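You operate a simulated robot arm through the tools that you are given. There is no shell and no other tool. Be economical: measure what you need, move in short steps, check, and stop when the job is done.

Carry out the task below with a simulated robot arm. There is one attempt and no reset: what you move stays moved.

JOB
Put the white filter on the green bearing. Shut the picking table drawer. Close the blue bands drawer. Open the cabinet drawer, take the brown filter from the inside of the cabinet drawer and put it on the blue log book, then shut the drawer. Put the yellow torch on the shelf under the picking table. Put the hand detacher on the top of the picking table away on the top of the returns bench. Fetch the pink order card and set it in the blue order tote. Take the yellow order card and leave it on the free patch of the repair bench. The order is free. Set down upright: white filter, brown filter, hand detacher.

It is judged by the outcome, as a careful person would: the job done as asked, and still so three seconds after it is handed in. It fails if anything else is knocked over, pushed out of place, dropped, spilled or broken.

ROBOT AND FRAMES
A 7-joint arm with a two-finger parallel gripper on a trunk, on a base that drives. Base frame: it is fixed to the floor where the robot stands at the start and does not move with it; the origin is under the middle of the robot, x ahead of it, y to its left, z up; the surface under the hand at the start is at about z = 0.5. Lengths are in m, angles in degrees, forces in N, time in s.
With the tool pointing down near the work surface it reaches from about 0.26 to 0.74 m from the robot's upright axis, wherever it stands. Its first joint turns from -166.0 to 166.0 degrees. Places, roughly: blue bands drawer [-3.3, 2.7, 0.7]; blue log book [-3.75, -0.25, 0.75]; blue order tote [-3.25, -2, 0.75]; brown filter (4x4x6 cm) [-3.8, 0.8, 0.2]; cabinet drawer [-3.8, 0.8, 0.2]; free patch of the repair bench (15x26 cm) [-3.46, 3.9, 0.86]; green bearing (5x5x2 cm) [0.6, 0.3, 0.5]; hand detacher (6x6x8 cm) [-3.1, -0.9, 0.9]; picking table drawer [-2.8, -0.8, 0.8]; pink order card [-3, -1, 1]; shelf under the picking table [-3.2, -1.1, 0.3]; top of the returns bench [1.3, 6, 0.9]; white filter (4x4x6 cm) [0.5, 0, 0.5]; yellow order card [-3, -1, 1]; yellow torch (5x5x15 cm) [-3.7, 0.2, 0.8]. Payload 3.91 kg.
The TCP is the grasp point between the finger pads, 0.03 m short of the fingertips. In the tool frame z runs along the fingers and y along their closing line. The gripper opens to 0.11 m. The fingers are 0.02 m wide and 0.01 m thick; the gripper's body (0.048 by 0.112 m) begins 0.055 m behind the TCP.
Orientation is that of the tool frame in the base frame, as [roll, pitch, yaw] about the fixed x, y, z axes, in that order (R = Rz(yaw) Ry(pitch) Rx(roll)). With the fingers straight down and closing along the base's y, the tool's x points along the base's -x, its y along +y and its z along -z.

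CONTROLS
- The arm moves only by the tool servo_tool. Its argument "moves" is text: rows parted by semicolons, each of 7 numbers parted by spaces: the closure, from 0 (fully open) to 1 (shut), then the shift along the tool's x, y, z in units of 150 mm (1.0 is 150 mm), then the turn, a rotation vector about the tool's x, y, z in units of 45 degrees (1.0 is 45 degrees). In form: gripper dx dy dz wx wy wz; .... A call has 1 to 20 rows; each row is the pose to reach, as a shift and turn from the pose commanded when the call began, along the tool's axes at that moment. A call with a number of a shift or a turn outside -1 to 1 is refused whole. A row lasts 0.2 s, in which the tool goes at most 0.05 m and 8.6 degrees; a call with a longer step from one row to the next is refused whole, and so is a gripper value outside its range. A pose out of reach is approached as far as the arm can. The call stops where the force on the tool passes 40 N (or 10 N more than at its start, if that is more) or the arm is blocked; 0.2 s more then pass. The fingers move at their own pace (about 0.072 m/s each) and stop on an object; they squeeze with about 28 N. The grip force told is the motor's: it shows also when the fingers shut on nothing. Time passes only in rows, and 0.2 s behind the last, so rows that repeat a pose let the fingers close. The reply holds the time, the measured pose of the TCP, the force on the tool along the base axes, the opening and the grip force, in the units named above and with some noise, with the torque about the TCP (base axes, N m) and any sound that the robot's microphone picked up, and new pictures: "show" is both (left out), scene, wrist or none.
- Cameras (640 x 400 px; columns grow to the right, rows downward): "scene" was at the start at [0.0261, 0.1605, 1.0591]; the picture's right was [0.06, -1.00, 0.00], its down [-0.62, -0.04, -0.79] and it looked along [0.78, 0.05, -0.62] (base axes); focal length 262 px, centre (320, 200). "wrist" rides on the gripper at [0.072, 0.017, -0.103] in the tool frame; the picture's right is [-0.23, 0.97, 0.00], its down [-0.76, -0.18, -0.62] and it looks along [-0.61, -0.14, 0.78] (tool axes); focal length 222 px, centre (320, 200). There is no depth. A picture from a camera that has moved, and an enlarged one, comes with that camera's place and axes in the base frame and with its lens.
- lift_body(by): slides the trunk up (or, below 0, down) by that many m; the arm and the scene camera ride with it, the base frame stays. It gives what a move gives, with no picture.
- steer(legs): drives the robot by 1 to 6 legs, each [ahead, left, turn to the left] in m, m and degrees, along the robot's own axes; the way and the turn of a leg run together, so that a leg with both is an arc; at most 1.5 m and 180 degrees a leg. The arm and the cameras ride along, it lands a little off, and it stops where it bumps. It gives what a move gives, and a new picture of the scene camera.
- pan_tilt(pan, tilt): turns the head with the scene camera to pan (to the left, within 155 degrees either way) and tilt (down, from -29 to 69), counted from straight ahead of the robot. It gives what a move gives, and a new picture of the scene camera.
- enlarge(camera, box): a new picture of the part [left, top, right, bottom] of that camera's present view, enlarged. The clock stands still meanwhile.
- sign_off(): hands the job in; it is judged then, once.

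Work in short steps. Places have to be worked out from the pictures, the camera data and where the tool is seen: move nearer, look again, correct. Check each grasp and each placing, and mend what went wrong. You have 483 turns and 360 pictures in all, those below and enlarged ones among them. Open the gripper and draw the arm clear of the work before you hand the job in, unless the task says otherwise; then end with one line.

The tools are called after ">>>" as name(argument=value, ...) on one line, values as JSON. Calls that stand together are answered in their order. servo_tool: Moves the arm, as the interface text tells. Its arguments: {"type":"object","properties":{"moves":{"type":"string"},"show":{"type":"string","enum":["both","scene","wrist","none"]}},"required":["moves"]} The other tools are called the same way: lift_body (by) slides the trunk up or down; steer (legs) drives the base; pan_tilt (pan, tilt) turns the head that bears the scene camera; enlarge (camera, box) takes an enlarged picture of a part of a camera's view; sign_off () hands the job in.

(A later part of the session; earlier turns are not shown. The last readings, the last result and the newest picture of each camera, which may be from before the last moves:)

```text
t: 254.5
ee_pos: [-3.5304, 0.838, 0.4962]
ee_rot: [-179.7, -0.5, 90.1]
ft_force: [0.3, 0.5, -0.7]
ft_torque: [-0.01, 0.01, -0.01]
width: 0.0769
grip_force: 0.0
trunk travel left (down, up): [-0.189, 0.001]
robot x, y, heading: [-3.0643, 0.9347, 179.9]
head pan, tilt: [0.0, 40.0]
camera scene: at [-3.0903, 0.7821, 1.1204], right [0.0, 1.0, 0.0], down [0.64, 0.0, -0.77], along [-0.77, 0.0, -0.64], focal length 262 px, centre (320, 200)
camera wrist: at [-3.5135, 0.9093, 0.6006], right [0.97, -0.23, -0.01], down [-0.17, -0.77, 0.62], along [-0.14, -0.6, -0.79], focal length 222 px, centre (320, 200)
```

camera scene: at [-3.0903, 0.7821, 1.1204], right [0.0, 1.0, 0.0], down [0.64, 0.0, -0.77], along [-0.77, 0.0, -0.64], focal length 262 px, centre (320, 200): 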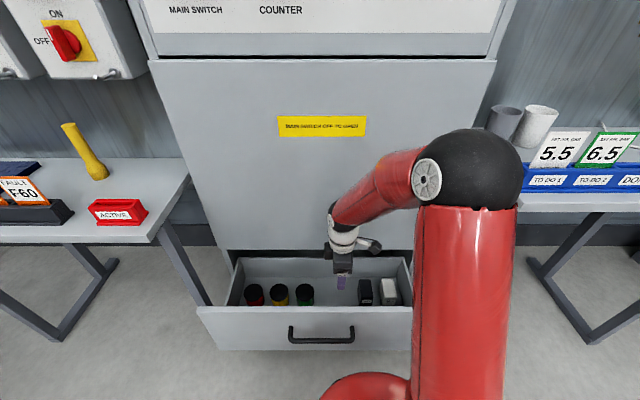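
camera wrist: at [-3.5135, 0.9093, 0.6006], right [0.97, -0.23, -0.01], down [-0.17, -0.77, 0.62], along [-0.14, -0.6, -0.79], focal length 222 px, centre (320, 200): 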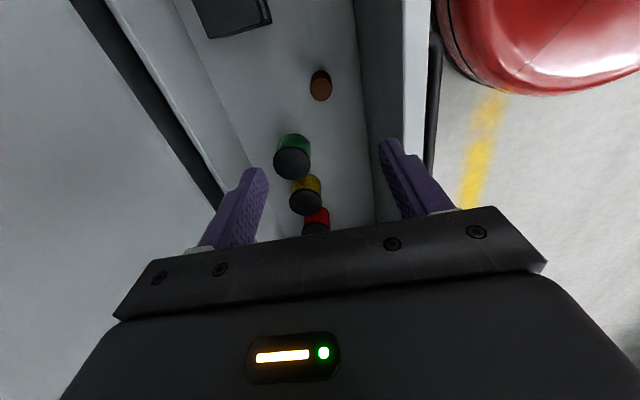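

>>> servo_tool(moves="0.4 0 0 0.25 0 0 0;0.4 0 0 0.5 0 0 0;0.4 0 0 0.75 0 0 0;0.4 0 0 0.93 0 0 0;0.4 0 0 0.93 0 0 0", show="both")

```text
t: 255.7
ee_pos: [-3.5317, 0.8412, 0.3579]
ee_rot: [-179.8, -0.4, 90.1]
ft_force: [-0.7, 0.6, 0.4]
ft_torque: [0.01, 0.01, -0.01]
width: 0.0663
grip_force: 0.1
trunk travel left (down, up): [-0.189, 0.001]
robot x, y, heading: [-3.0646, 0.9342, 180.1]
head pan, tilt: [0.0, 40.0]
camera scene: at [-3.0903, 0.7821, 1.1204], right [0.0, 1.0, 0.0], down [0.64, 0.0, -0.77], along [-0.77, 0.0, -0.64], focal length 262 px, centre (320, 200)
camera wrist: at [-3.5146, 0.9134, 0.4614], right [0.97, -0.23, -0.01], down [-0.17, -0.77, 0.62], along [-0.14, -0.6, -0.79], focal length 222 px, centre (320, 200)
```

scene: 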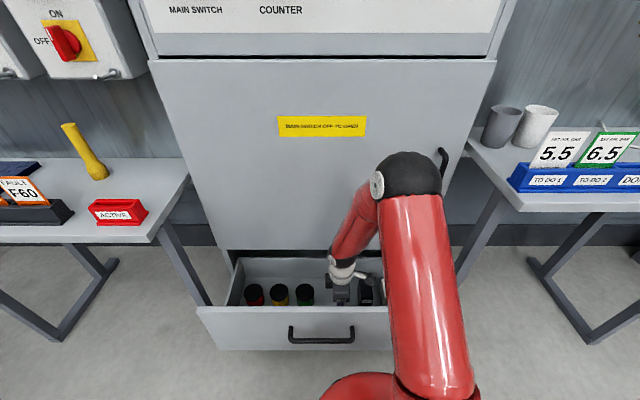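
wrist: 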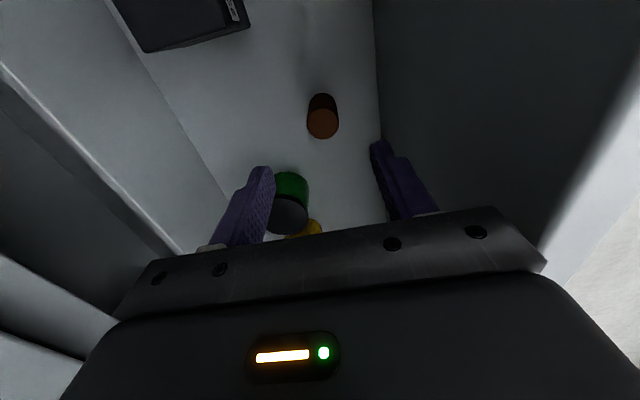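

It's well aligned. I'll descend to the filter and grip it.

>>> servo_tool(moves="0.4 0 0 0.25 0 0 0;0.4 0 0 0.5 0 0 0;0.4 0 0 0.7 0 0 0;0.4 0 0 0.85 0 0 0;0.4 0 0 0.85 0 0 0;1 0 0 0.85 0 0 0;1 0 0 0.85 0 0 0;1 0 0 0.85 0 0 0", show="both")

```text
t: 257.5
ee_pos: [-3.5312, 0.8397, 0.2279]
ee_rot: [-179.8, -0.4, 90.1]
ft_force: [0.6, 1.1, 0.2]
ft_torque: [0.0, -0.02, 0.0]
width: 0.032
grip_force: 27.0
trunk travel left (down, up): [-0.189, 0.001]
robot x, y, heading: [-3.0634, 0.9339, 179.9]
head pan, tilt: [0.0, 40.0]
camera scene: at [-3.0904, 0.782, 1.1204], right [0.0, 1.0, 0.0], down [0.64, 0.0, -0.77], along [-0.77, 0.0, -0.64], focal length 262 px, centre (320, 200)
camera wrist: at [-3.5139, 0.911, 0.3333], right [0.97, -0.23, 0.0], down [-0.17, -0.77, 0.62], along [-0.14, -0.6, -0.79], focal length 222 px, centre (320, 200)
```

scene: 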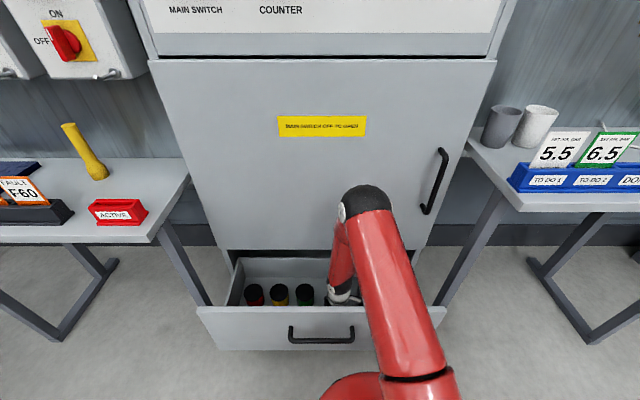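
wrist: 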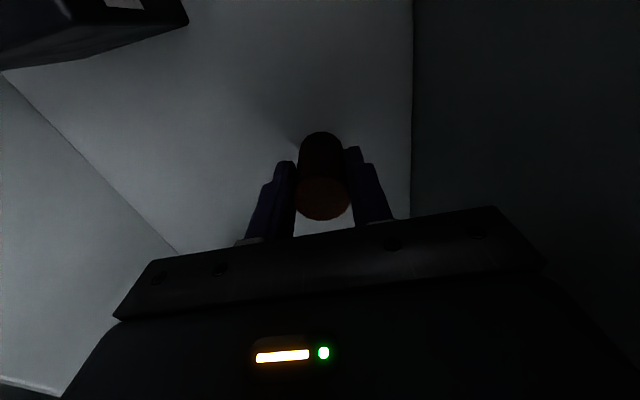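

The brown filter is held. I'll lift it straight out.

>>> servo_tool(moves="1 0 0 -0.25 0 0 0;1 0 0 -0.5 0 0 0;1 0 0 -0.75 0 0 0;1 0 0 -1 0 0 0", show="none")

>>> servo_tool(moves="1 0 0 -0.25 0 0 0;1 0 0 -0.5 0 0 0;1 0 0 -0.75 0 0 0;1 0 0 -1 0 0 0", show="none")

>>> servo_tool(moves="1 0 0.1 -0.25 0 0 0;1 0 0.2 -0.5 0 0 0;1 0 0.3 -0.75 0 0 0;1 0 0.4 -1 0 0 0;1 0 0.4 -1 0 0 0", show="both")

```text
t: 258.5
ee_pos: [-3.5301, 0.8387, 0.3834]
ee_rot: [-179.8, -0.4, 90.2]
ft_force: [0.1, -0.9, -0.6]
ft_torque: [0.0, 0.01, 0.01]
width: 0.0322
grip_force: 28.1
trunk travel left (down, up): [-0.189, 0.001]
robot x, y, heading: [-3.0668, 0.9344, 179.9]
head pan, tilt: [0.0, 40.0]
```

```text
t: 259.5
ee_pos: [-3.5333, 0.8396, 0.5328]
ee_rot: [-179.7, -0.4, 90.1]
ft_force: [-1.0, 0.1, -0.3]
ft_torque: [0.04, -0.02, -0.01]
width: 0.0323
grip_force: 28.7
trunk travel left (down, up): [-0.189, 0.001]
robot x, y, heading: [-3.0642, 0.9349, 179.9]
head pan, tilt: [0.0, 40.0]
```

```text
t: 260.7
ee_pos: [-3.4732, 0.8382, 0.6777]
ee_rot: [-179.9, -0.5, 90.2]
ft_force: [0.1, -0.2, 0.5]
ft_torque: [0.03, 0.03, 0.02]
width: 0.0323
grip_force: 27.6
trunk travel left (down, up): [-0.189, 0.001]
robot x, y, heading: [-3.0641, 0.9353, 179.9]
head pan, tilt: [0.0, 40.0]
camera scene: at [-3.0903, 0.7821, 1.1204], right [0.0, 1.0, 0.0], down [0.64, 0.0, -0.77], along [-0.77, 0.0, -0.64], focal length 262 px, centre (320, 200)
camera wrist: at [-3.4567, 0.9094, 0.7823], right [0.97, -0.23, 0.0], down [-0.17, -0.77, 0.62], along [-0.14, -0.6, -0.79], focal length 222 px, centre (320, 200)
```

scene: 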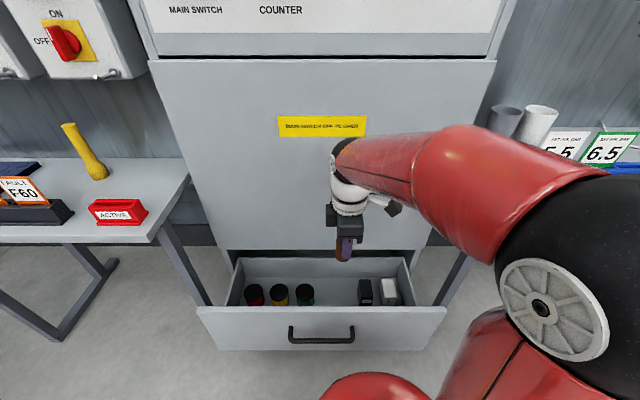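
wrist: 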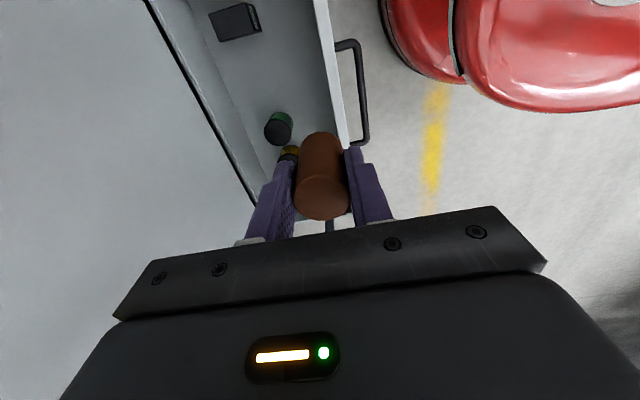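

The filter is out. I'll back away and drive over in front of the desk to see the log book.

>>> steer(legs=[[-0.45, 0, 0], [0, 1.05, 0]])

>>> pan_tilt(pan=8, tilt=25)

```text
t: 268.4
ee_pos: [-3.0421, -0.1769, 0.679]
ee_rot: [-179.9, -0.3, 87.6]
ft_force: [-0.1, -0.1, -0.4]
ft_torque: [0.0, 0.03, 0.01]
width: 0.0322
grip_force: 28.2
trunk travel left (down, up): [-0.189, 0.001]
robot x, y, heading: [-2.6316, -0.1009, 177.5]
head pan, tilt: [0.0, 40.0]
camera scene: at [-2.6614, -0.2493, 1.1204], right [0.04, 1.0, 0.0], down [0.64, -0.03, -0.77], along [-0.77, 0.03, -0.64], focal length 262 px, centre (320, 200)
```

scene: 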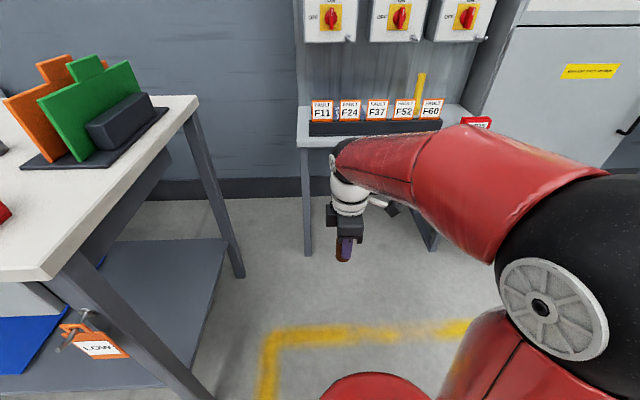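

```text
t: 269.2
ee_pos: [-3.0419, -0.1774, 0.6783]
ee_rot: [-179.8, -0.4, 87.7]
ft_force: [-0.4, -0.2, -0.4]
ft_torque: [0.04, 0.02, 0.03]
width: 0.0326
grip_force: 27.9
trunk travel left (down, up): [-0.189, 0.001]
robot x, y, heading: [-2.6325, -0.0969, 177.5]
head pan, tilt: [8.0, 25.0]
camera scene: at [-2.6681, -0.2618, 1.1437], right [-0.1, 1.0, 0.0], down [0.42, 0.04, -0.91], along [-0.9, -0.09, -0.42], focal length 262 px, centre (320, 200)
```

scene: 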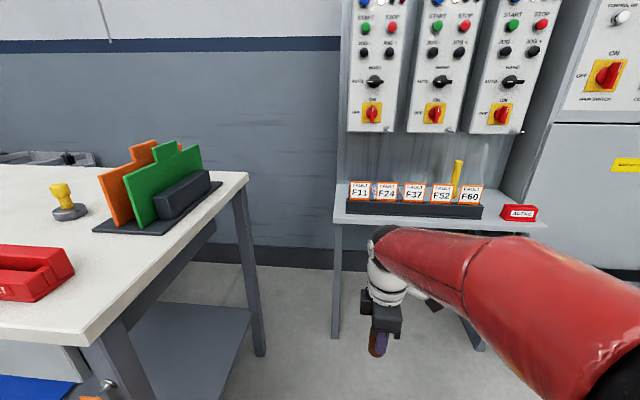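

I'll raise the filter and move over the desk so the wrist camera can see the log book.

>>> servo_tool(moves="1 0 0 -0.25 0 0 0.01;1 0 0 -0.5 0 0 0.03;1 0 0 -0.75 0 0 0.05;1 0 0 -1 0 0 0.05", show="none")

>>> servo_tool(moves="1 0 0 -0.25 0 0 0;1 0 0 -0.5 0 0 0;1 0 0 -0.75 0 0 0;1 0 0 -0.8 0 0 0", show="none")

>>> steer(legs=[[0.3, -0.06, 2.5]])

>>> servo_tool(moves="1 0 0 0 0 0 0", show="wrist")

```text
t: 270.2
ee_pos: [-3.0434, -0.1796, 0.8292]
ee_rot: [-179.8, -0.5, 85.3]
ft_force: [-0.2, -0.1, -0.4]
ft_torque: [0.03, -0.04, 0.01]
width: 0.0321
grip_force: 28.3
trunk travel left (down, up): [-0.189, 0.001]
robot x, y, heading: [-2.6307, -0.1006, 177.2]
head pan, tilt: [8.0, 25.0]
```

```text
t: 271.2
ee_pos: [-3.0426, -0.1798, 0.9476]
ee_rot: [-179.9, -0.5, 85.3]
ft_force: [-0.2, 0.4, -0.3]
ft_torque: [0.05, 0.03, -0.02]
width: 0.0323
grip_force: 27.8
trunk travel left (down, up): [-0.189, 0.001]
robot x, y, heading: [-2.6286, -0.0981, 177.4]
head pan, tilt: [8.0, 25.0]
```

```text
t: 273.2
ee_pos: [-3.3324, -0.1333, 0.9468]
ee_rot: [-179.8, -0.4, 88.1]
ft_force: [-0.5, -0.4, -0.5]
ft_torque: [-0.03, 0.01, 0.0]
width: 0.0323
grip_force: 28.3
trunk travel left (down, up): [-0.189, 0.001]
robot x, y, heading: [-2.9234, -0.0316, -179.4]
head pan, tilt: [8.0, 25.0]
camera scene: at [-2.9535, -0.1981, 1.1437], right [-0.14, 0.99, 0.0], down [0.42, 0.06, -0.91], along [-0.9, -0.13, -0.42], focal length 262 px, centre (320, 200)
```

scene: 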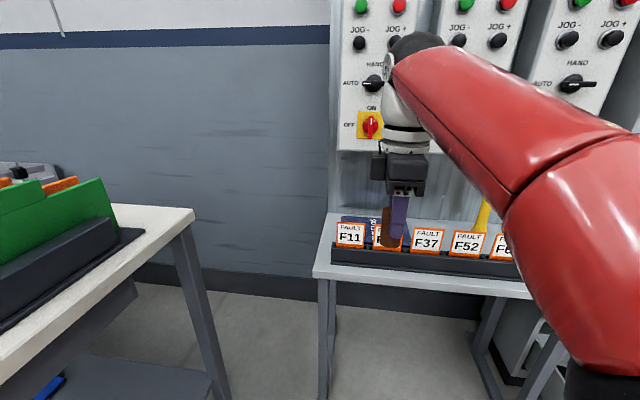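

```text
t: 273.6
ee_pos: [-3.3321, -0.1329, 0.9469]
ee_rot: [-179.8, -0.4, 88.1]
ft_force: [-0.5, 0.6, -0.3]
ft_torque: [-0.01, -0.03, 0.04]
width: 0.0322
grip_force: 28.2
trunk travel left (down, up): [-0.189, 0.001]
robot x, y, heading: [-2.9262, -0.0332, -179.5]
head pan, tilt: [8.0, 25.0]
camera wrist: at [-3.3119, -0.0626, 1.0508], right [0.97, -0.26, -0.01], down [-0.2, -0.76, 0.62], along [-0.16, -0.6, -0.79], focal length 222 px, centre (320, 200)
```

wrist: 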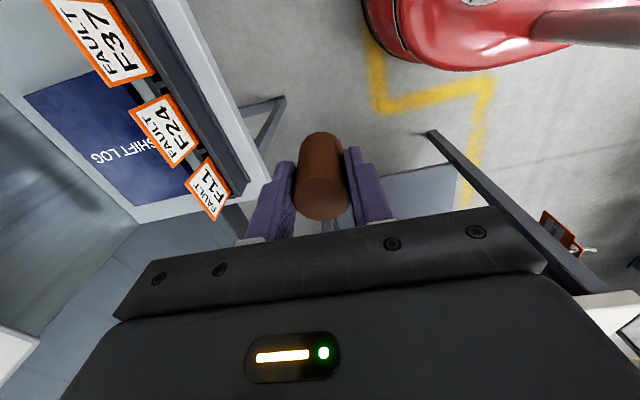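

The shift log book lies behind the cards, roughly x -3.54…-3.68, y -0.21…-0.03, top z≈0.76. I'll extend the arm at z≈0.90, clearing the card tops at about 0.84, and look again.

>>> servo_tool(moves="1 0 -0.2 0.1 0 0 0.02;1 0 -0.4 0.2 0 0 0.04;1 0 -0.65 0.3 0 0 0.04;1 0 -0.9 0.3 0 0 0.04;1 0 -0.9 0.3 0 0 0.04", show="both")

```text
t: 274.8
ee_pos: [-3.4678, -0.1256, 0.9028]
ee_rot: [-179.6, -0.4, 86.2]
ft_force: [0.4, -0.4, -0.3]
ft_torque: [-0.02, 0.0, 0.02]
width: 0.0322
grip_force: 28.0
trunk travel left (down, up): [-0.189, 0.001]
robot x, y, heading: [-2.9209, -0.0324, -179.9]
head pan, tilt: [8.0, 25.0]
camera scene: at [-2.9535, -0.1981, 1.1437], right [-0.14, 0.99, 0.0], down [0.42, 0.06, -0.91], along [-0.9, -0.13, -0.42], focal length 262 px, centre (320, 200)
camera wrist: at [-3.4456, -0.0558, 1.0064], right [0.96, -0.29, -0.01], down [-0.22, -0.75, 0.62], along [-0.18, -0.59, -0.79], focal length 222 px, centre (320, 200)
```

scene: 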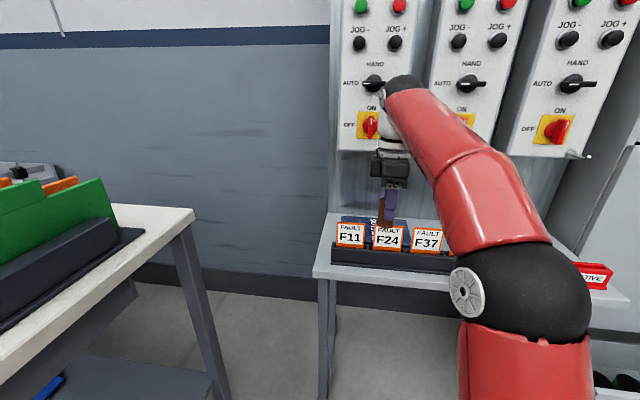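
wrist: 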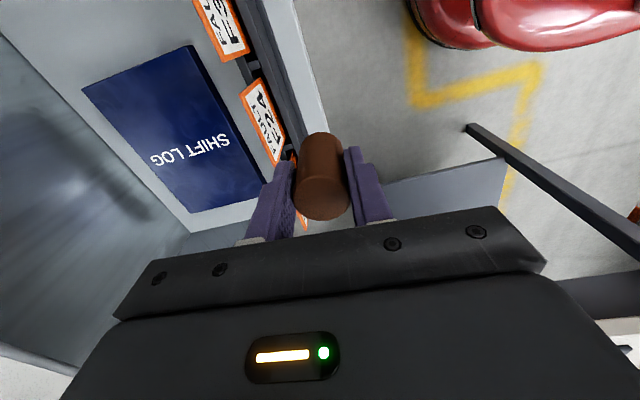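

The book centre is about (-3.627, -0.117). I'll drive ahead 14 cm to bring the filter over it.

>>> steer(legs=[[0.137, -0.01, 0]])

>>> servo_tool(moves="1 0 0 0 0 0 0", show="wrist")

```text
t: 276.1
ee_pos: [-3.5784, -0.1165, 0.9025]
ee_rot: [178.9, -0.6, 86.2]
ft_force: [10.7, 0.8, -1.0]
ft_torque: [-0.13, 0.74, -0.15]
width: 0.0324
grip_force: 28.1
trunk travel left (down, up): [-0.189, 0.001]
robot x, y, heading: [-3.0422, -0.0244, -179.9]
head pan, tilt: [8.0, 25.0]
stopped in leg 1: the force on the tool passed its limit at 109 N (the readings are from after the stop); the commanded pose is now the measured one
camera scene: at [-3.0717, -0.1897, 1.1439], right [-0.14, 0.99, 0.0], down [0.42, 0.06, -0.91], along [-0.9, -0.13, -0.42], focal length 262 px, centre (320, 200)
```

scene: 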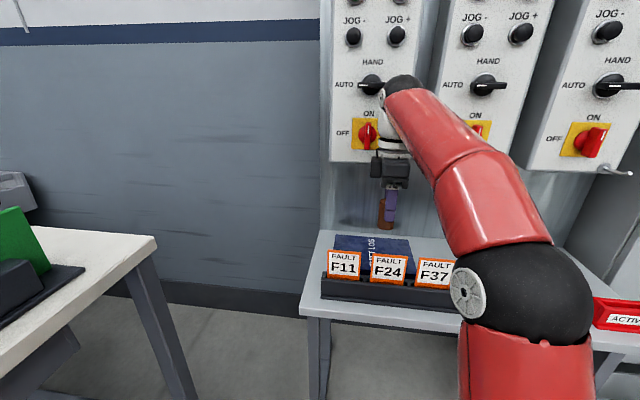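

```text
t: 276.5
ee_pos: [-3.5795, -0.1161, 0.9038]
ee_rot: [178.9, -0.7, 86.1]
ft_force: [13.1, 1.6, -0.4]
ft_torque: [-0.11, 0.94, -0.19]
width: 0.0322
grip_force: 27.8
trunk travel left (down, up): [-0.189, 0.001]
robot x, y, heading: [-3.0455, -0.0226, -179.7]
head pan, tilt: [8.0, 25.0]
camera wrist: at [-3.5595, -0.047, 1.0079], right [0.96, -0.29, 0.02], down [-0.24, -0.75, 0.61], along [-0.17, -0.59, -0.79], focal length 222 px, centre (320, 200)
```

wrist: 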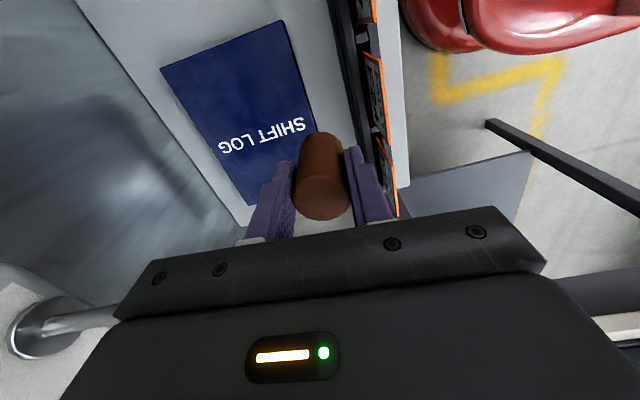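

It bumped something on the lane panel at 109 N, probably the little lever at the panel's lower corner. I'll back off at once and inspect.

>>> steer(legs=[[-0.06, 0, 0]])

>>> enlarge(camera="scene", box=[310, 60, 640, 290])

```text
t: 277.5
ee_pos: [-3.5214, -0.1169, 0.9018]
ee_rot: [178.8, -0.6, 86.2]
ft_force: [-0.2, -0.4, 0.7]
ft_torque: [0.01, 0.0, -0.03]
width: 0.0323
grip_force: 28.8
trunk travel left (down, up): [-0.189, 0.001]
robot x, y, heading: [-2.982, -0.022, -179.8]
head pan, tilt: [8.0, 25.0]
camera scene: at [-3.0132, -0.1897, 1.1437], right [-0.14, 0.99, 0.0], down [0.42, 0.06, -0.91], along [-0.9, -0.13, -0.42], focal length 262 px, centre (320, 200)
```

scene: 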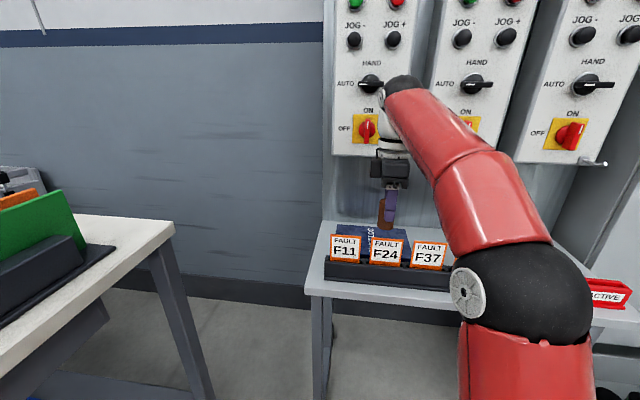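

```text
1.74 times, centred on (475, 175) of scene
camera zoom: at [-3.0132, -0.1897, 1.1437], right [-0.14, 0.99, 0.0], down [0.42, 0.06, -0.91], along [-0.9, -0.13, -0.42], focal length 457 px, centre (50, 244)
```

zoom: 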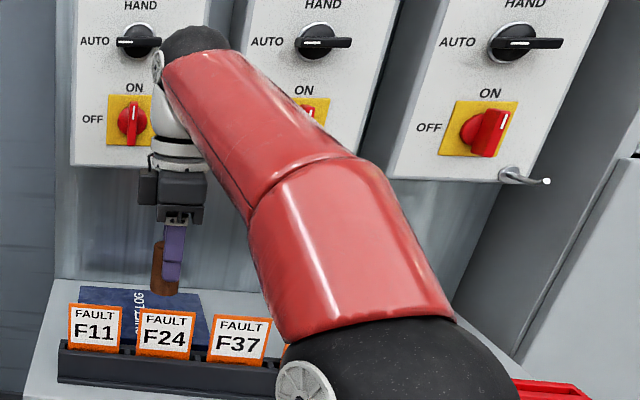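

The contact was the chrome lever at the lane‑1 panel's lower right (about x -3.634, y -0.10, z 0.975), and the switches look unchanged. I'll yaw the tool 90° so it is slim along x, and come in at y≈-0.155 instead.

>>> steer(legs=[[-0.08, 0, 0]])

>>> servo_tool(moves="1 0 0 0 0.005 0 0.17;1 0 0 0 0.01 0 0.34;1 0 0 0 0.02 0 0.5;1 0 0 0 0.02 0 0.67;1 0 0 0 0.02 0 0.84;1 0 0 0 0.02 0 1;1 0 0 0 0.02 0 1", show="none")

>>> servo_tool(moves="1 0 0 0 0 0 0.17;1 0 0 0 0 0 0.34;1 0 0 0 0 0 0.5;1 0 0 0 0 0 0.67;1 0 0 0 0 0 0.84;1 0 0 0 0 0 0.91;1 0 0 0 0 0 0.91", show="both")

```text
t: 278.6
ee_pos: [-3.4394, -0.1173, 0.9024]
ee_rot: [178.9, -0.5, 86.2]
ft_force: [-0.5, 0.2, -1.2]
ft_torque: [-0.01, -0.01, 0.0]
width: 0.0323
grip_force: 27.8
trunk travel left (down, up): [-0.189, 0.001]
robot x, y, heading: [-2.9001, -0.0235, -179.9]
head pan, tilt: [8.0, 25.0]
camera scene: at [-2.9317, -0.1895, 1.1437], right [-0.14, 0.99, 0.0], down [0.42, 0.06, -0.91], along [-0.9, -0.13, -0.42], focal length 262 px, centre (320, 200)
```

scene: 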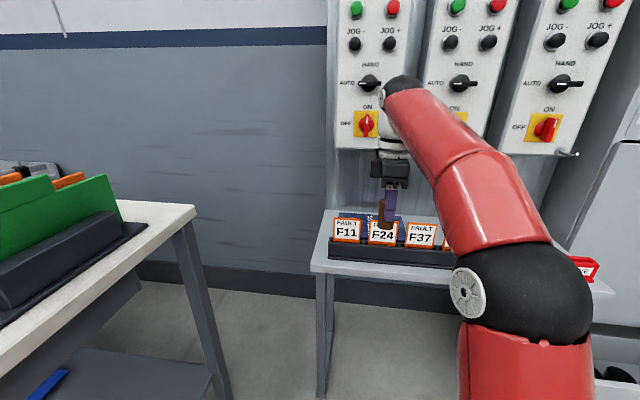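

```text
t: 280.1
ee_pos: [-3.44, -0.1174, 0.9032]
ee_rot: [-179.6, -0.8, 41.1]
ft_force: [-0.3, -0.3, -1.0]
ft_torque: [-0.01, -0.01, 0.0]
width: 0.0325
grip_force: 27.9
trunk travel left (down, up): [-0.189, 0.001]
robot x, y, heading: [-2.899, -0.0203, -179.7]
head pan, tilt: [8.0, 25.0]
```

```text
t: 281.8
ee_pos: [-3.438, -0.1183, 0.9033]
ee_rot: [-179.1, -0.3, 0.2]
ft_force: [0.8, -0.1, -0.1]
ft_torque: [0.01, -0.03, -0.02]
width: 0.0322
grip_force: 27.8
trunk travel left (down, up): [-0.189, 0.001]
robot x, y, heading: [-2.8975, -0.026, -179.8]
head pan, tilt: [8.0, 25.0]
camera scene: at [-2.9317, -0.1895, 1.1437], right [-0.14, 0.99, 0.0], down [0.42, 0.06, -0.91], along [-0.9, -0.13, -0.42], focal length 262 px, centre (320, 200)
camera wrist: at [-3.3666, -0.1355, 1.0063], right [-0.22, -0.97, -0.02], down [-0.77, 0.17, 0.62], along [-0.6, 0.15, -0.78], focal length 222 px, centre (320, 200)
```

scene: 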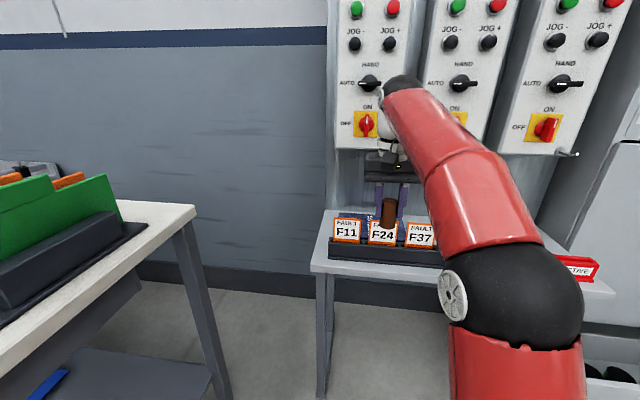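
wrist: 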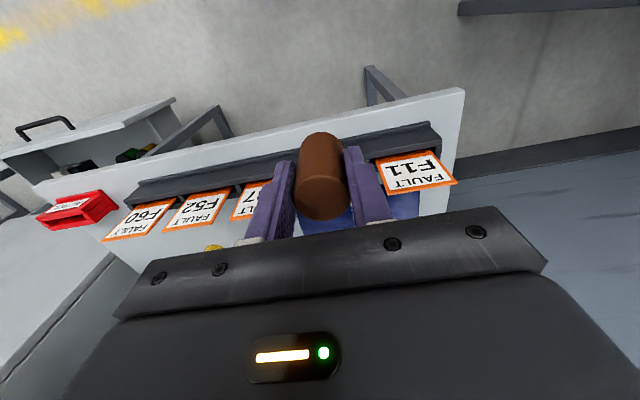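

>>> steer(legs=[[0.12, 0.037, 0]])

>>> servo_tool(moves="1 0 0 0 0 0 0", show="wrist")

```text
t: 283.0
ee_pos: [-3.559, -0.1547, 0.9022]
ee_rot: [-179.1, -0.4, 0.3]
ft_force: [-0.5, -0.1, 1.2]
ft_torque: [0.02, 0.02, -0.01]
width: 0.0322
grip_force: 27.7
trunk travel left (down, up): [-0.189, 0.001]
robot x, y, heading: [-3.0193, -0.0597, -179.8]
head pan, tilt: [8.0, 25.0]
camera scene: at [-3.0522, -0.2281, 1.1437], right [-0.14, 0.99, 0.0], down [0.42, 0.06, -0.91], along [-0.9, -0.13, -0.42], focal length 262 px, centre (320, 200)
```

scene: 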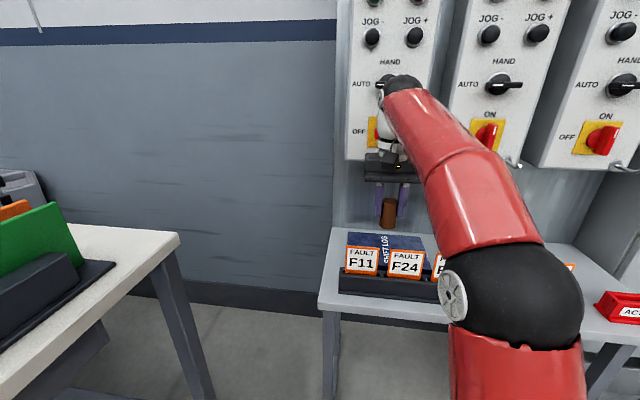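

```text
t: 283.4
ee_pos: [-3.5596, -0.1543, 0.9028]
ee_rot: [-179.1, -0.4, 0.2]
ft_force: [-0.1, -0.4, -1.6]
ft_torque: [0.04, -0.01, -0.01]
width: 0.0325
grip_force: 28.2
trunk travel left (down, up): [-0.189, 0.001]
robot x, y, heading: [-3.02, -0.0638, -180.2]
head pan, tilt: [8.0, 25.0]
camera wrist: at [-3.487, -0.1733, 1.0062], right [-0.22, -0.97, -0.02], down [-0.77, 0.17, 0.62], along [-0.6, 0.15, -0.78], focal length 222 px, centre (320, 200)
```

wrist: 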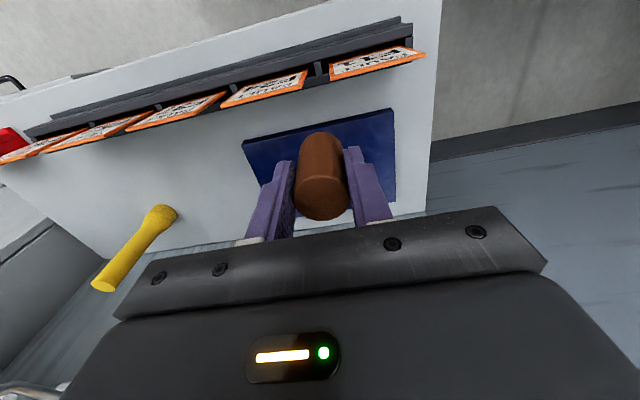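

The book is below and just ahead. I'll descend here behind the cards, then edge forward.

>>> servo_tool(moves="1 0 0 0.2 0.01 0 0;1 0 0 0.4 0.02 0 0;1 -0.1 0 0.45 0.02 0 0;1 -0.2 0 0.45 0.02 0 0;1 -0.2 0 0.45 0.02 0 0", show="both")

```text
t: 284.6
ee_pos: [-3.5887, -0.1543, 0.8368]
ee_rot: [-178.3, -0.4, 0.2]
ft_force: [0.0, -0.4, -0.4]
ft_torque: [0.0, -0.02, -0.01]
width: 0.0322
grip_force: 27.9
trunk travel left (down, up): [-0.189, 0.001]
robot x, y, heading: [-3.0221, -0.0646, -180.1]
head pan, tilt: [8.0, 25.0]
camera scene: at [-3.0522, -0.2281, 1.1437], right [-0.14, 0.99, 0.0], down [0.42, 0.06, -0.91], along [-0.9, -0.13, -0.42], focal length 262 px, centre (320, 200)
camera wrist: at [-3.5169, -0.1742, 0.9403], right [-0.22, -0.97, -0.03], down [-0.77, 0.16, 0.62], along [-0.6, 0.16, -0.78], focal length 222 px, centre (320, 200)
```

scene: 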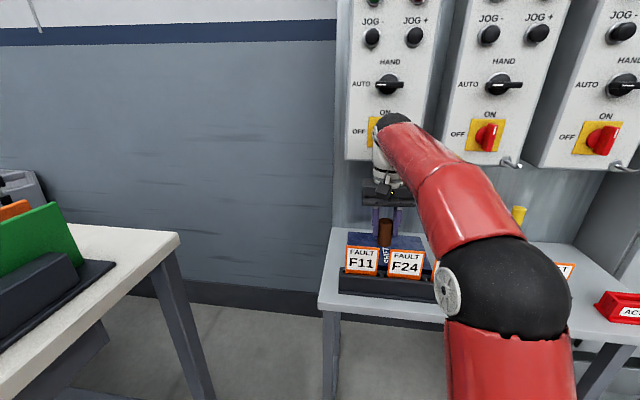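
wrist: 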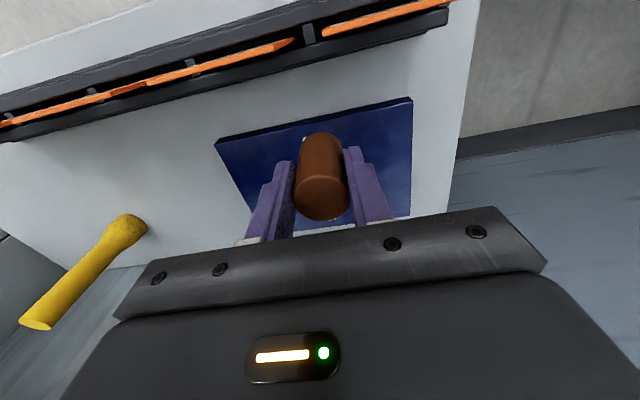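

I'll fix the small roll, go forward another centimetre, and lower until contact.

>>> servo_tool(moves="1 -0.05 0 0 -0.02 0 0;1 -0.1 0 0.05 -0.038 0 0;1 -0.1 0 0.12 -0.038 0 0;1 -0.1 0 0.16 -0.038 0 0;1 -0.1 0 0.16 -0.038 0 0", show="wrist")

```text
t: 285.8
ee_pos: [-3.6047, -0.1532, 0.8096]
ee_rot: [-179.8, -0.4, 0.1]
ft_force: [0.7, -0.2, -0.7]
ft_torque: [0.01, 0.02, -0.01]
width: 0.0323
grip_force: 27.7
trunk travel left (down, up): [-0.189, 0.001]
robot x, y, heading: [-3.0165, -0.0666, -180.2]
head pan, tilt: [8.0, 25.0]
camera wrist: at [-3.5328, -0.1706, 0.9144], right [-0.22, -0.97, 0.0], down [-0.77, 0.17, 0.62], along [-0.6, 0.14, -0.79], focal length 222 px, centre (320, 200)
```

wrist: 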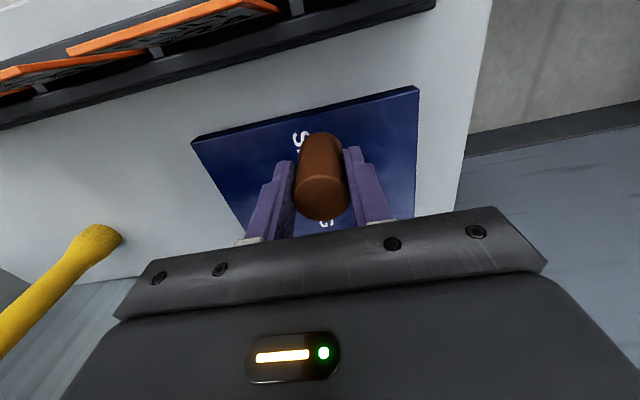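

>>> servo_tool(moves="1 0 0 0.02 0 0 0;1 0 0 0.04 0 0 0;1 0 0 0.06 0 0 0;1 0 0 0.06 0 0 0", show="none")

```text
t: 286.8
ee_pos: [-3.6046, -0.1529, 0.802]
ee_rot: [-179.9, -0.4, 0.1]
ft_force: [0.6, -0.1, -0.7]
ft_torque: [0.01, -0.02, -0.02]
width: 0.0322
grip_force: 28.0
trunk travel left (down, up): [-0.189, 0.001]
robot x, y, heading: [-3.0223, -0.0595, -180.1]
head pan, tilt: [8.0, 25.0]
```

>>> servo_tool(moves="1 0 0 0.02 0 0 0;1 0 0 0.04 0 0 0;1 0 0 0.05 0 0 0;1 0 0 0.05 0 0 0", show="none")

```text
t: 287.8
ee_pos: [-3.6053, -0.1531, 0.7934]
ee_rot: [-179.9, -0.3, 0.2]
ft_force: [0.3, 0.0, 0.4]
ft_torque: [0.0, -0.01, -0.02]
width: 0.0323
grip_force: 27.9
trunk travel left (down, up): [-0.189, 0.001]
robot x, y, heading: [-3.0172, -0.0638, -179.8]
head pan, tilt: [8.0, 25.0]
```

>>> servo_tool(moves="1 0 0 0.015 0 0 0;1 0 0 0.03 0 0 0;1 0 0 0.03 0 0 0", show="none")

>>> servo_tool(moves="1 0 0 0.015 0 0 0;1 0 0 0.03 0 0 0;1 0 0 0.03 0 0 0", show="wrist")

```text
t: 288.6
ee_pos: [-3.6034, -0.1523, 0.7894]
ee_rot: [-179.9, -0.4, 0.3]
ft_force: [-1.0, 0.2, -0.9]
ft_torque: [0.03, 0.01, 0.02]
width: 0.0324
grip_force: 27.3
trunk travel left (down, up): [-0.189, 0.001]
robot x, y, heading: [-3.0227, -0.0607, -180.1]
head pan, tilt: [8.0, 25.0]
```

```text
t: 289.4
ee_pos: [-3.6026, -0.1531, 0.7846]
ee_rot: [-179.9, -0.4, 0.2]
ft_force: [-0.4, 0.3, 0.0]
ft_torque: [-0.03, -0.01, 0.02]
width: 0.0322
grip_force: 27.8
trunk travel left (down, up): [-0.189, 0.001]
robot x, y, heading: [-3.0217, -0.0618, -180.2]
head pan, tilt: [8.0, 25.0]
camera wrist: at [-3.5309, -0.17, 0.8883], right [-0.22, -0.97, 0.0], down [-0.77, 0.17, 0.62], along [-0.6, 0.14, -0.79], focal length 222 px, centre (320, 200)
```

wrist: 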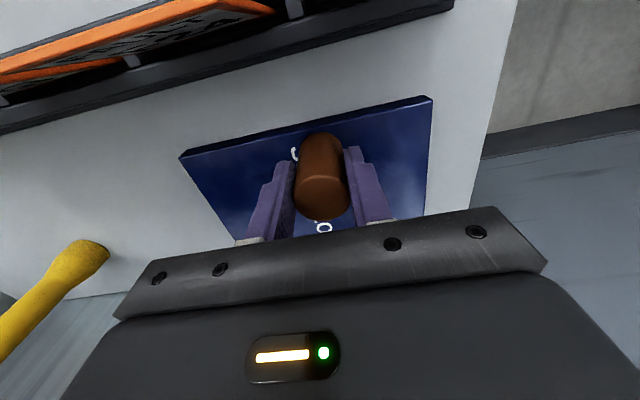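

>>> servo_tool(moves="1 0 0 0.025 0 0 0;1 0 0 0.05 0 0 0;1 0 0 0.07 0 0 0;1 0 0 0.07 0 0 0", show="none")

>>> servo_tool(moves="1 0 0 0.02 0 0 0;1 0 0 0.04 0 0 0;1 0 0 0.04 0 0 0", show="none")

```text
t: 290.4
ee_pos: [-3.6028, -0.1526, 0.7732]
ee_rot: [-179.9, -0.5, 0.2]
ft_force: [0.0, 0.5, 0.2]
ft_torque: [0.0, 0.03, 0.01]
width: 0.0321
grip_force: 28.0
trunk travel left (down, up): [-0.189, 0.001]
robot x, y, heading: [-3.0189, -0.0594, -180.1]
head pan, tilt: [8.0, 25.0]
```

```text
t: 291.2
ee_pos: [-3.6026, -0.1534, 0.7711]
ee_rot: [180.0, 0.0, 0.2]
ft_force: [-2.1, -1.5, 20.8]
ft_torque: [-0.06, 0.18, 0.0]
width: 0.0326
grip_force: 27.7
trunk travel left (down, up): [-0.189, 0.001]
robot x, y, heading: [-3.0204, -0.0619, -180.0]
head pan, tilt: [8.0, 25.0]
```

Contact at 21 N on the book. I'll relieve the force, open, and rise, easing back toward the robot.

>>> servo_tool(moves="1 0 0 -0.025 0 0 0;0.6 0 0 -0.025 0 0 0;0.5 0 0 -0.025 0 0 0;0.5 0 0 -0.025 0 0 0;0.5 0 0 -0.2 0 0 0;0.5 0.05 0 -0.45 0 0 0;0.5 0.25 0 -0.6 0 0 0;0.5 0.3 0 -0.8 0 0 0;0.5 0.3 0 -0.95 0 0 0", show="both")

```text
t: 293.2
ee_pos: [-3.559, -0.1533, 0.9105]
ee_rot: [-180.0, -0.4, 0.2]
ft_force: [-0.7, 0.3, 0.3]
ft_torque: [0.02, -0.02, 0.0]
width: 0.055
grip_force: 0.1
trunk travel left (down, up): [-0.189, 0.001]
robot x, y, heading: [-3.0199, -0.0611, -180.2]
head pan, tilt: [8.0, 25.0]
camera scene: at [-3.0522, -0.2281, 1.1437], right [-0.14, 0.99, 0.0], down [0.42, 0.06, -0.91], along [-0.9, -0.13, -0.42], focal length 262 px, centre (320, 200)
camera wrist: at [-3.4876, -0.1702, 1.0136], right [-0.22, -0.97, 0.0], down [-0.77, 0.17, 0.62], along [-0.6, 0.14, -0.79], focal length 222 px, centre (320, 200)
```

scene: 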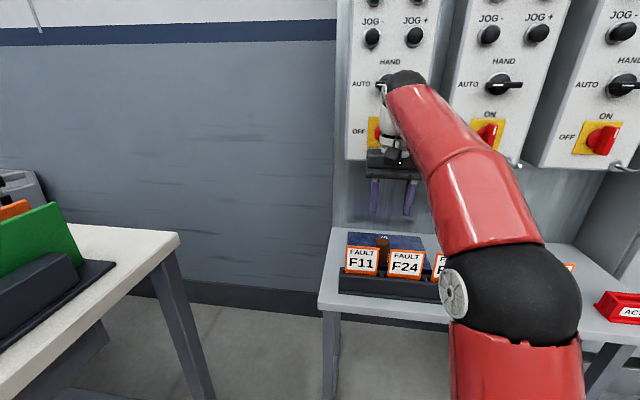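
wrist: 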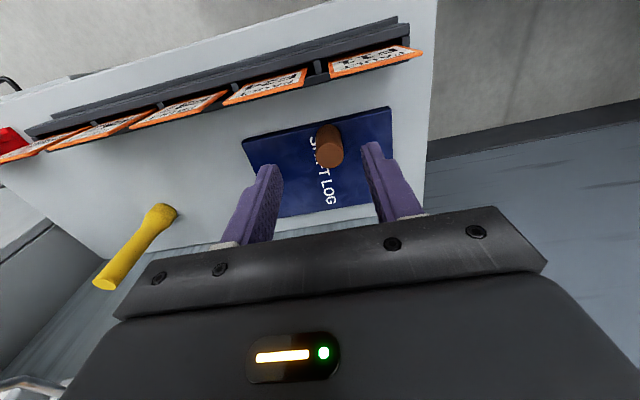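

The brown filter stands upright on the shift log. Next is the yellow torch at about (-3.67, 0.15), under the lane panels. I'll back off, shift right and tilt the tool 30° so the wrist stays clear of the panels.

>>> steer(legs=[[-0.12, 0, 0], [0, -0.31, 0]])

>>> servo_tool(moves="0.3 0 0 0 0 -0.17 0;0.2 0 0 0 0 -0.34 0;0.2 0 0 0 0 -0.5 0;0.2 0 0 0 0 -0.667 0;0.2 0 0 0 0 -0.667 0", show="both")

```text
t: 296.2
ee_pos: [-3.4397, 0.1605, 0.9097]
ee_rot: [-179.9, -0.5, 0.4]
ft_force: [0.3, -0.7, 0.1]
ft_torque: [0.03, 0.02, 0.0]
width: 0.0549
grip_force: 0.1
trunk travel left (down, up): [-0.189, 0.001]
robot x, y, heading: [-2.9005, 0.252, -179.7]
head pan, tilt: [8.0, 25.0]
camera scene: at [-2.9321, 0.0873, 1.1437], right [-0.14, 0.99, 0.0], down [0.42, 0.06, -0.91], along [-0.9, -0.13, -0.42], focal length 262 px, centre (320, 200)
```

scene: 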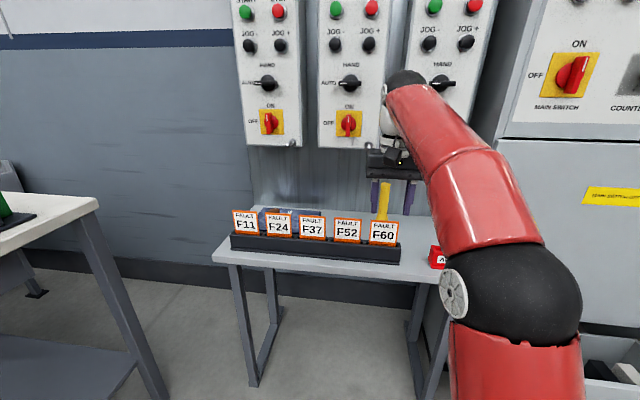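

```text
t: 297.4
ee_pos: [-3.4396, 0.16, 0.9089]
ee_rot: [-179.9, 29.7, 0.5]
ft_force: [0.3, 0.0, -0.1]
ft_torque: [0.02, 0.01, -0.01]
width: 0.0881
grip_force: 0.0
trunk travel left (down, up): [-0.189, 0.001]
robot x, y, heading: [-2.9015, 0.2508, -179.6]
head pan, tilt: [8.0, 25.0]
camera scene: at [-2.9321, 0.0873, 1.1437], right [-0.14, 0.99, 0.0], down [0.42, 0.06, -0.91], along [-0.9, -0.13, -0.42], focal length 262 px, centre (320, 200)
camera wrist: at [-3.3253, 0.1431, 0.9634], right [-0.19, -0.98, 0.11], down [-0.35, 0.17, 0.92], along [-0.92, 0.13, -0.38], focal length 222 px, centre (320, 200)
```

scene: 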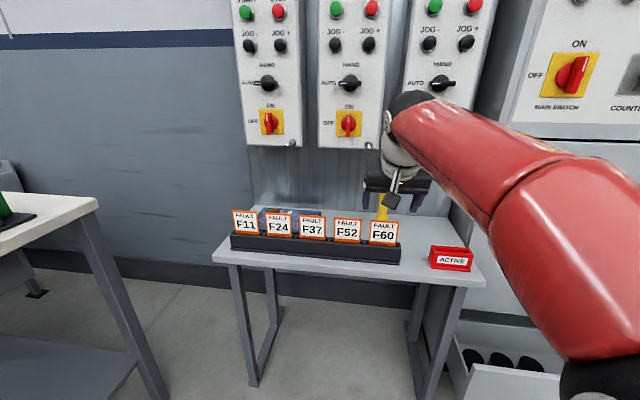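
wrist: 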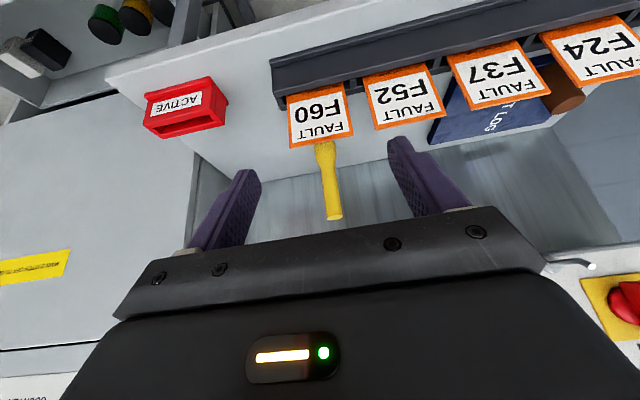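

Torch top triangulates to about (-3.688, 0.172, 0.85), directly behind card F60 and close to a panel lever. I'll tilt to 45° and come in over the card on a shallow diagonal.

>>> servo_tool(moves="0.3 0 -0.04 0 0 -0.17 0;0.3 0 -0.08 0 0 -0.34 0;0.3 0 -0.08 0 0 -0.34 0", show="none")

>>> steer(legs=[[0.08, 0, 0]])

>>> servo_tool(moves="0.3 0 0 0 0 0 0", show="both")

```text
t: 298.2
ee_pos: [-3.4395, 0.1718, 0.9094]
ee_rot: [-179.8, 44.9, 0.7]
ft_force: [0.2, -0.3, 0.3]
ft_torque: [-0.01, -0.03, 0.0]
width: 0.0773
grip_force: 0.1
trunk travel left (down, up): [-0.189, 0.001]
robot x, y, heading: [-2.8984, 0.2533, -179.8]
head pan, tilt: [8.0, 25.0]
```

```text
t: 299.2
ee_pos: [-3.5194, 0.1701, 0.9103]
ee_rot: [-179.9, 45.0, 0.6]
ft_force: [-0.8, -1.1, 0.0]
ft_torque: [0.02, 0.02, 0.0]
width: 0.0772
grip_force: 0.1
trunk travel left (down, up): [-0.189, 0.001]
robot x, y, heading: [-2.9809, 0.2502, -179.6]
head pan, tilt: [8.0, 25.0]
camera scene: at [-3.0113, 0.0868, 1.1437], right [-0.15, 0.99, 0.0], down [0.42, 0.06, -0.91], along [-0.9, -0.13, -0.42], focal length 262 px, centre (320, 200)
```

scene: 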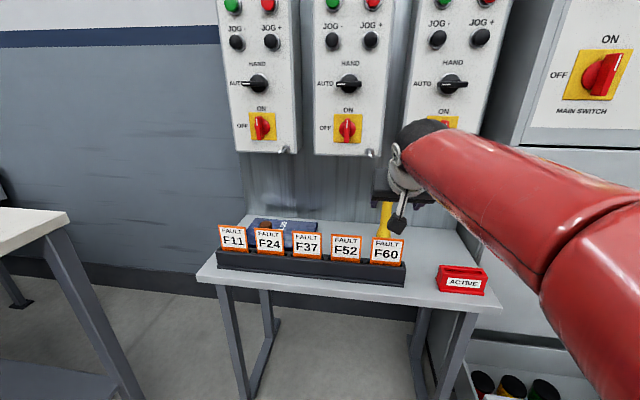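

```text
t: 299.6
ee_pos: [-3.5203, 0.1703, 0.9094]
ee_rot: [-179.9, 44.9, 0.6]
ft_force: [0.5, -0.2, 0.2]
ft_torque: [0.03, 0.01, 0.02]
width: 0.0768
grip_force: 0.1
trunk travel left (down, up): [-0.189, 0.001]
robot x, y, heading: [-2.9803, 0.2522, -179.8]
head pan, tilt: [8.0, 25.0]
camera scene: at [-3.0113, 0.0868, 1.1437], right [-0.15, 0.99, 0.0], down [0.42, 0.06, -0.91], along [-0.9, -0.13, -0.42], focal length 262 px, centre (320, 200)
camera wrist: at [-3.3947, 0.1537, 0.9319], right [-0.15, -0.98, 0.16], down [-0.1, 0.17, 0.98], along [-0.98, 0.13, -0.12], focal length 222 px, centre (320, 200)
```

scene: 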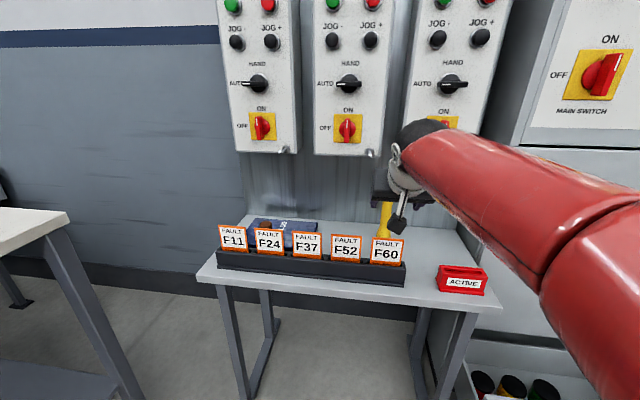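
wrist: 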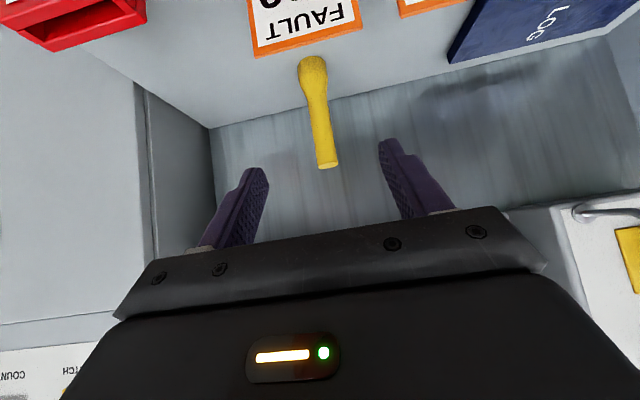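

Torch confirmed at x≈-3.688, y≈0.173, top 0.85. I'll go in on the planned diagonal.

>>> servo_tool(moves="0.3 -0.075 -0.02 0.3 0 0 0;0.3 -0.19 -0.02 0.5 0 0 0;0.3 -0.316 -0.02 0.72 0 0 0;0.3 -0.36 -0.02 0.84 0 0 0;0.3 -0.405 -0.02 0.96 0 0 0;0.3 -0.405 -0.02 0.96 0 0 0", show="both")

```text
t: 301.0
ee_pos: [-3.6656, 0.1704, 0.8526]
ee_rot: [-179.8, 45.0, 0.6]
ft_force: [-0.6, 0.6, -0.6]
ft_torque: [-0.01, -0.01, 0.0]
width: 0.0768
grip_force: 0.0
trunk travel left (down, up): [-0.189, 0.001]
robot x, y, heading: [-2.9776, 0.2559, -179.5]
head pan, tilt: [8.0, 25.0]
camera scene: at [-3.0114, 0.0868, 1.1437], right [-0.15, 0.99, 0.0], down [0.42, 0.06, -0.91], along [-0.9, -0.13, -0.42], focal length 262 px, centre (320, 200)
camera wrist: at [-3.5416, 0.1549, 0.8752], right [-0.15, -0.98, 0.16], down [-0.1, 0.17, 0.98], along [-0.98, 0.13, -0.12], focal length 222 px, centre (320, 200)
```

scene: 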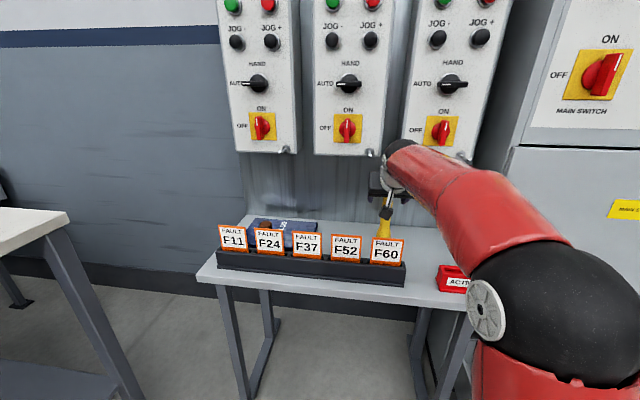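
wrist: 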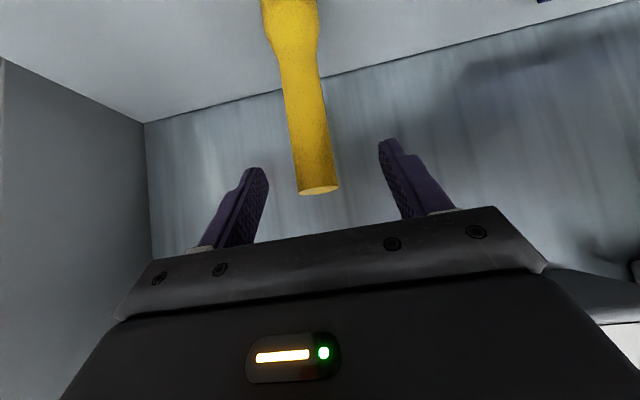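

>>> servo_tool(moves="0.3 0.01 0 0.12 0 0 0;0.3 0.02 -0.01 0.22 0 0 0;0.3 0.02 -0.01 0.22 0 0 0;1 0.02 -0.01 0.22 0 0 0;1 0.02 -0.01 0.22 0 0 0;1 0.02 -0.01 0.22 0 0 0;1 0.02 -0.01 0.22 0 0 0", show="wrist")

```text
t: 302.6
ee_pos: [-3.6872, 0.1723, 0.8266]
ee_rot: [-179.9, 45.0, 0.7]
ft_force: [0.2, 0.6, -1.1]
ft_torque: [0.06, 0.01, -0.01]
width: 0.0271
grip_force: 28.2
trunk travel left (down, up): [-0.189, 0.001]
robot x, y, heading: [-2.977, 0.2518, -179.7]
head pan, tilt: [8.0, 25.0]
camera wrist: at [-3.5626, 0.1561, 0.8476], right [-0.15, -0.98, 0.16], down [-0.1, 0.17, 0.98], along [-0.98, 0.13, -0.12], focal length 222 px, centre (320, 200)
```

wrist: 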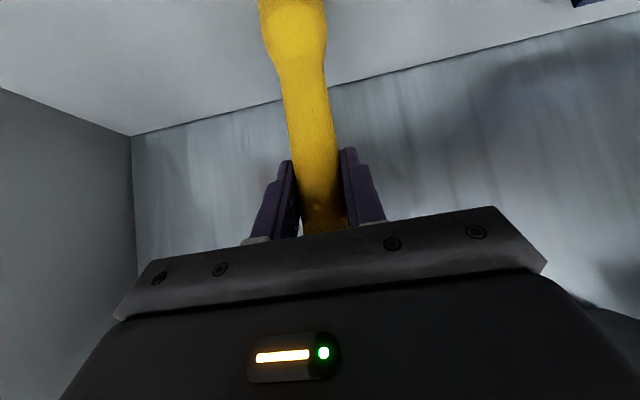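

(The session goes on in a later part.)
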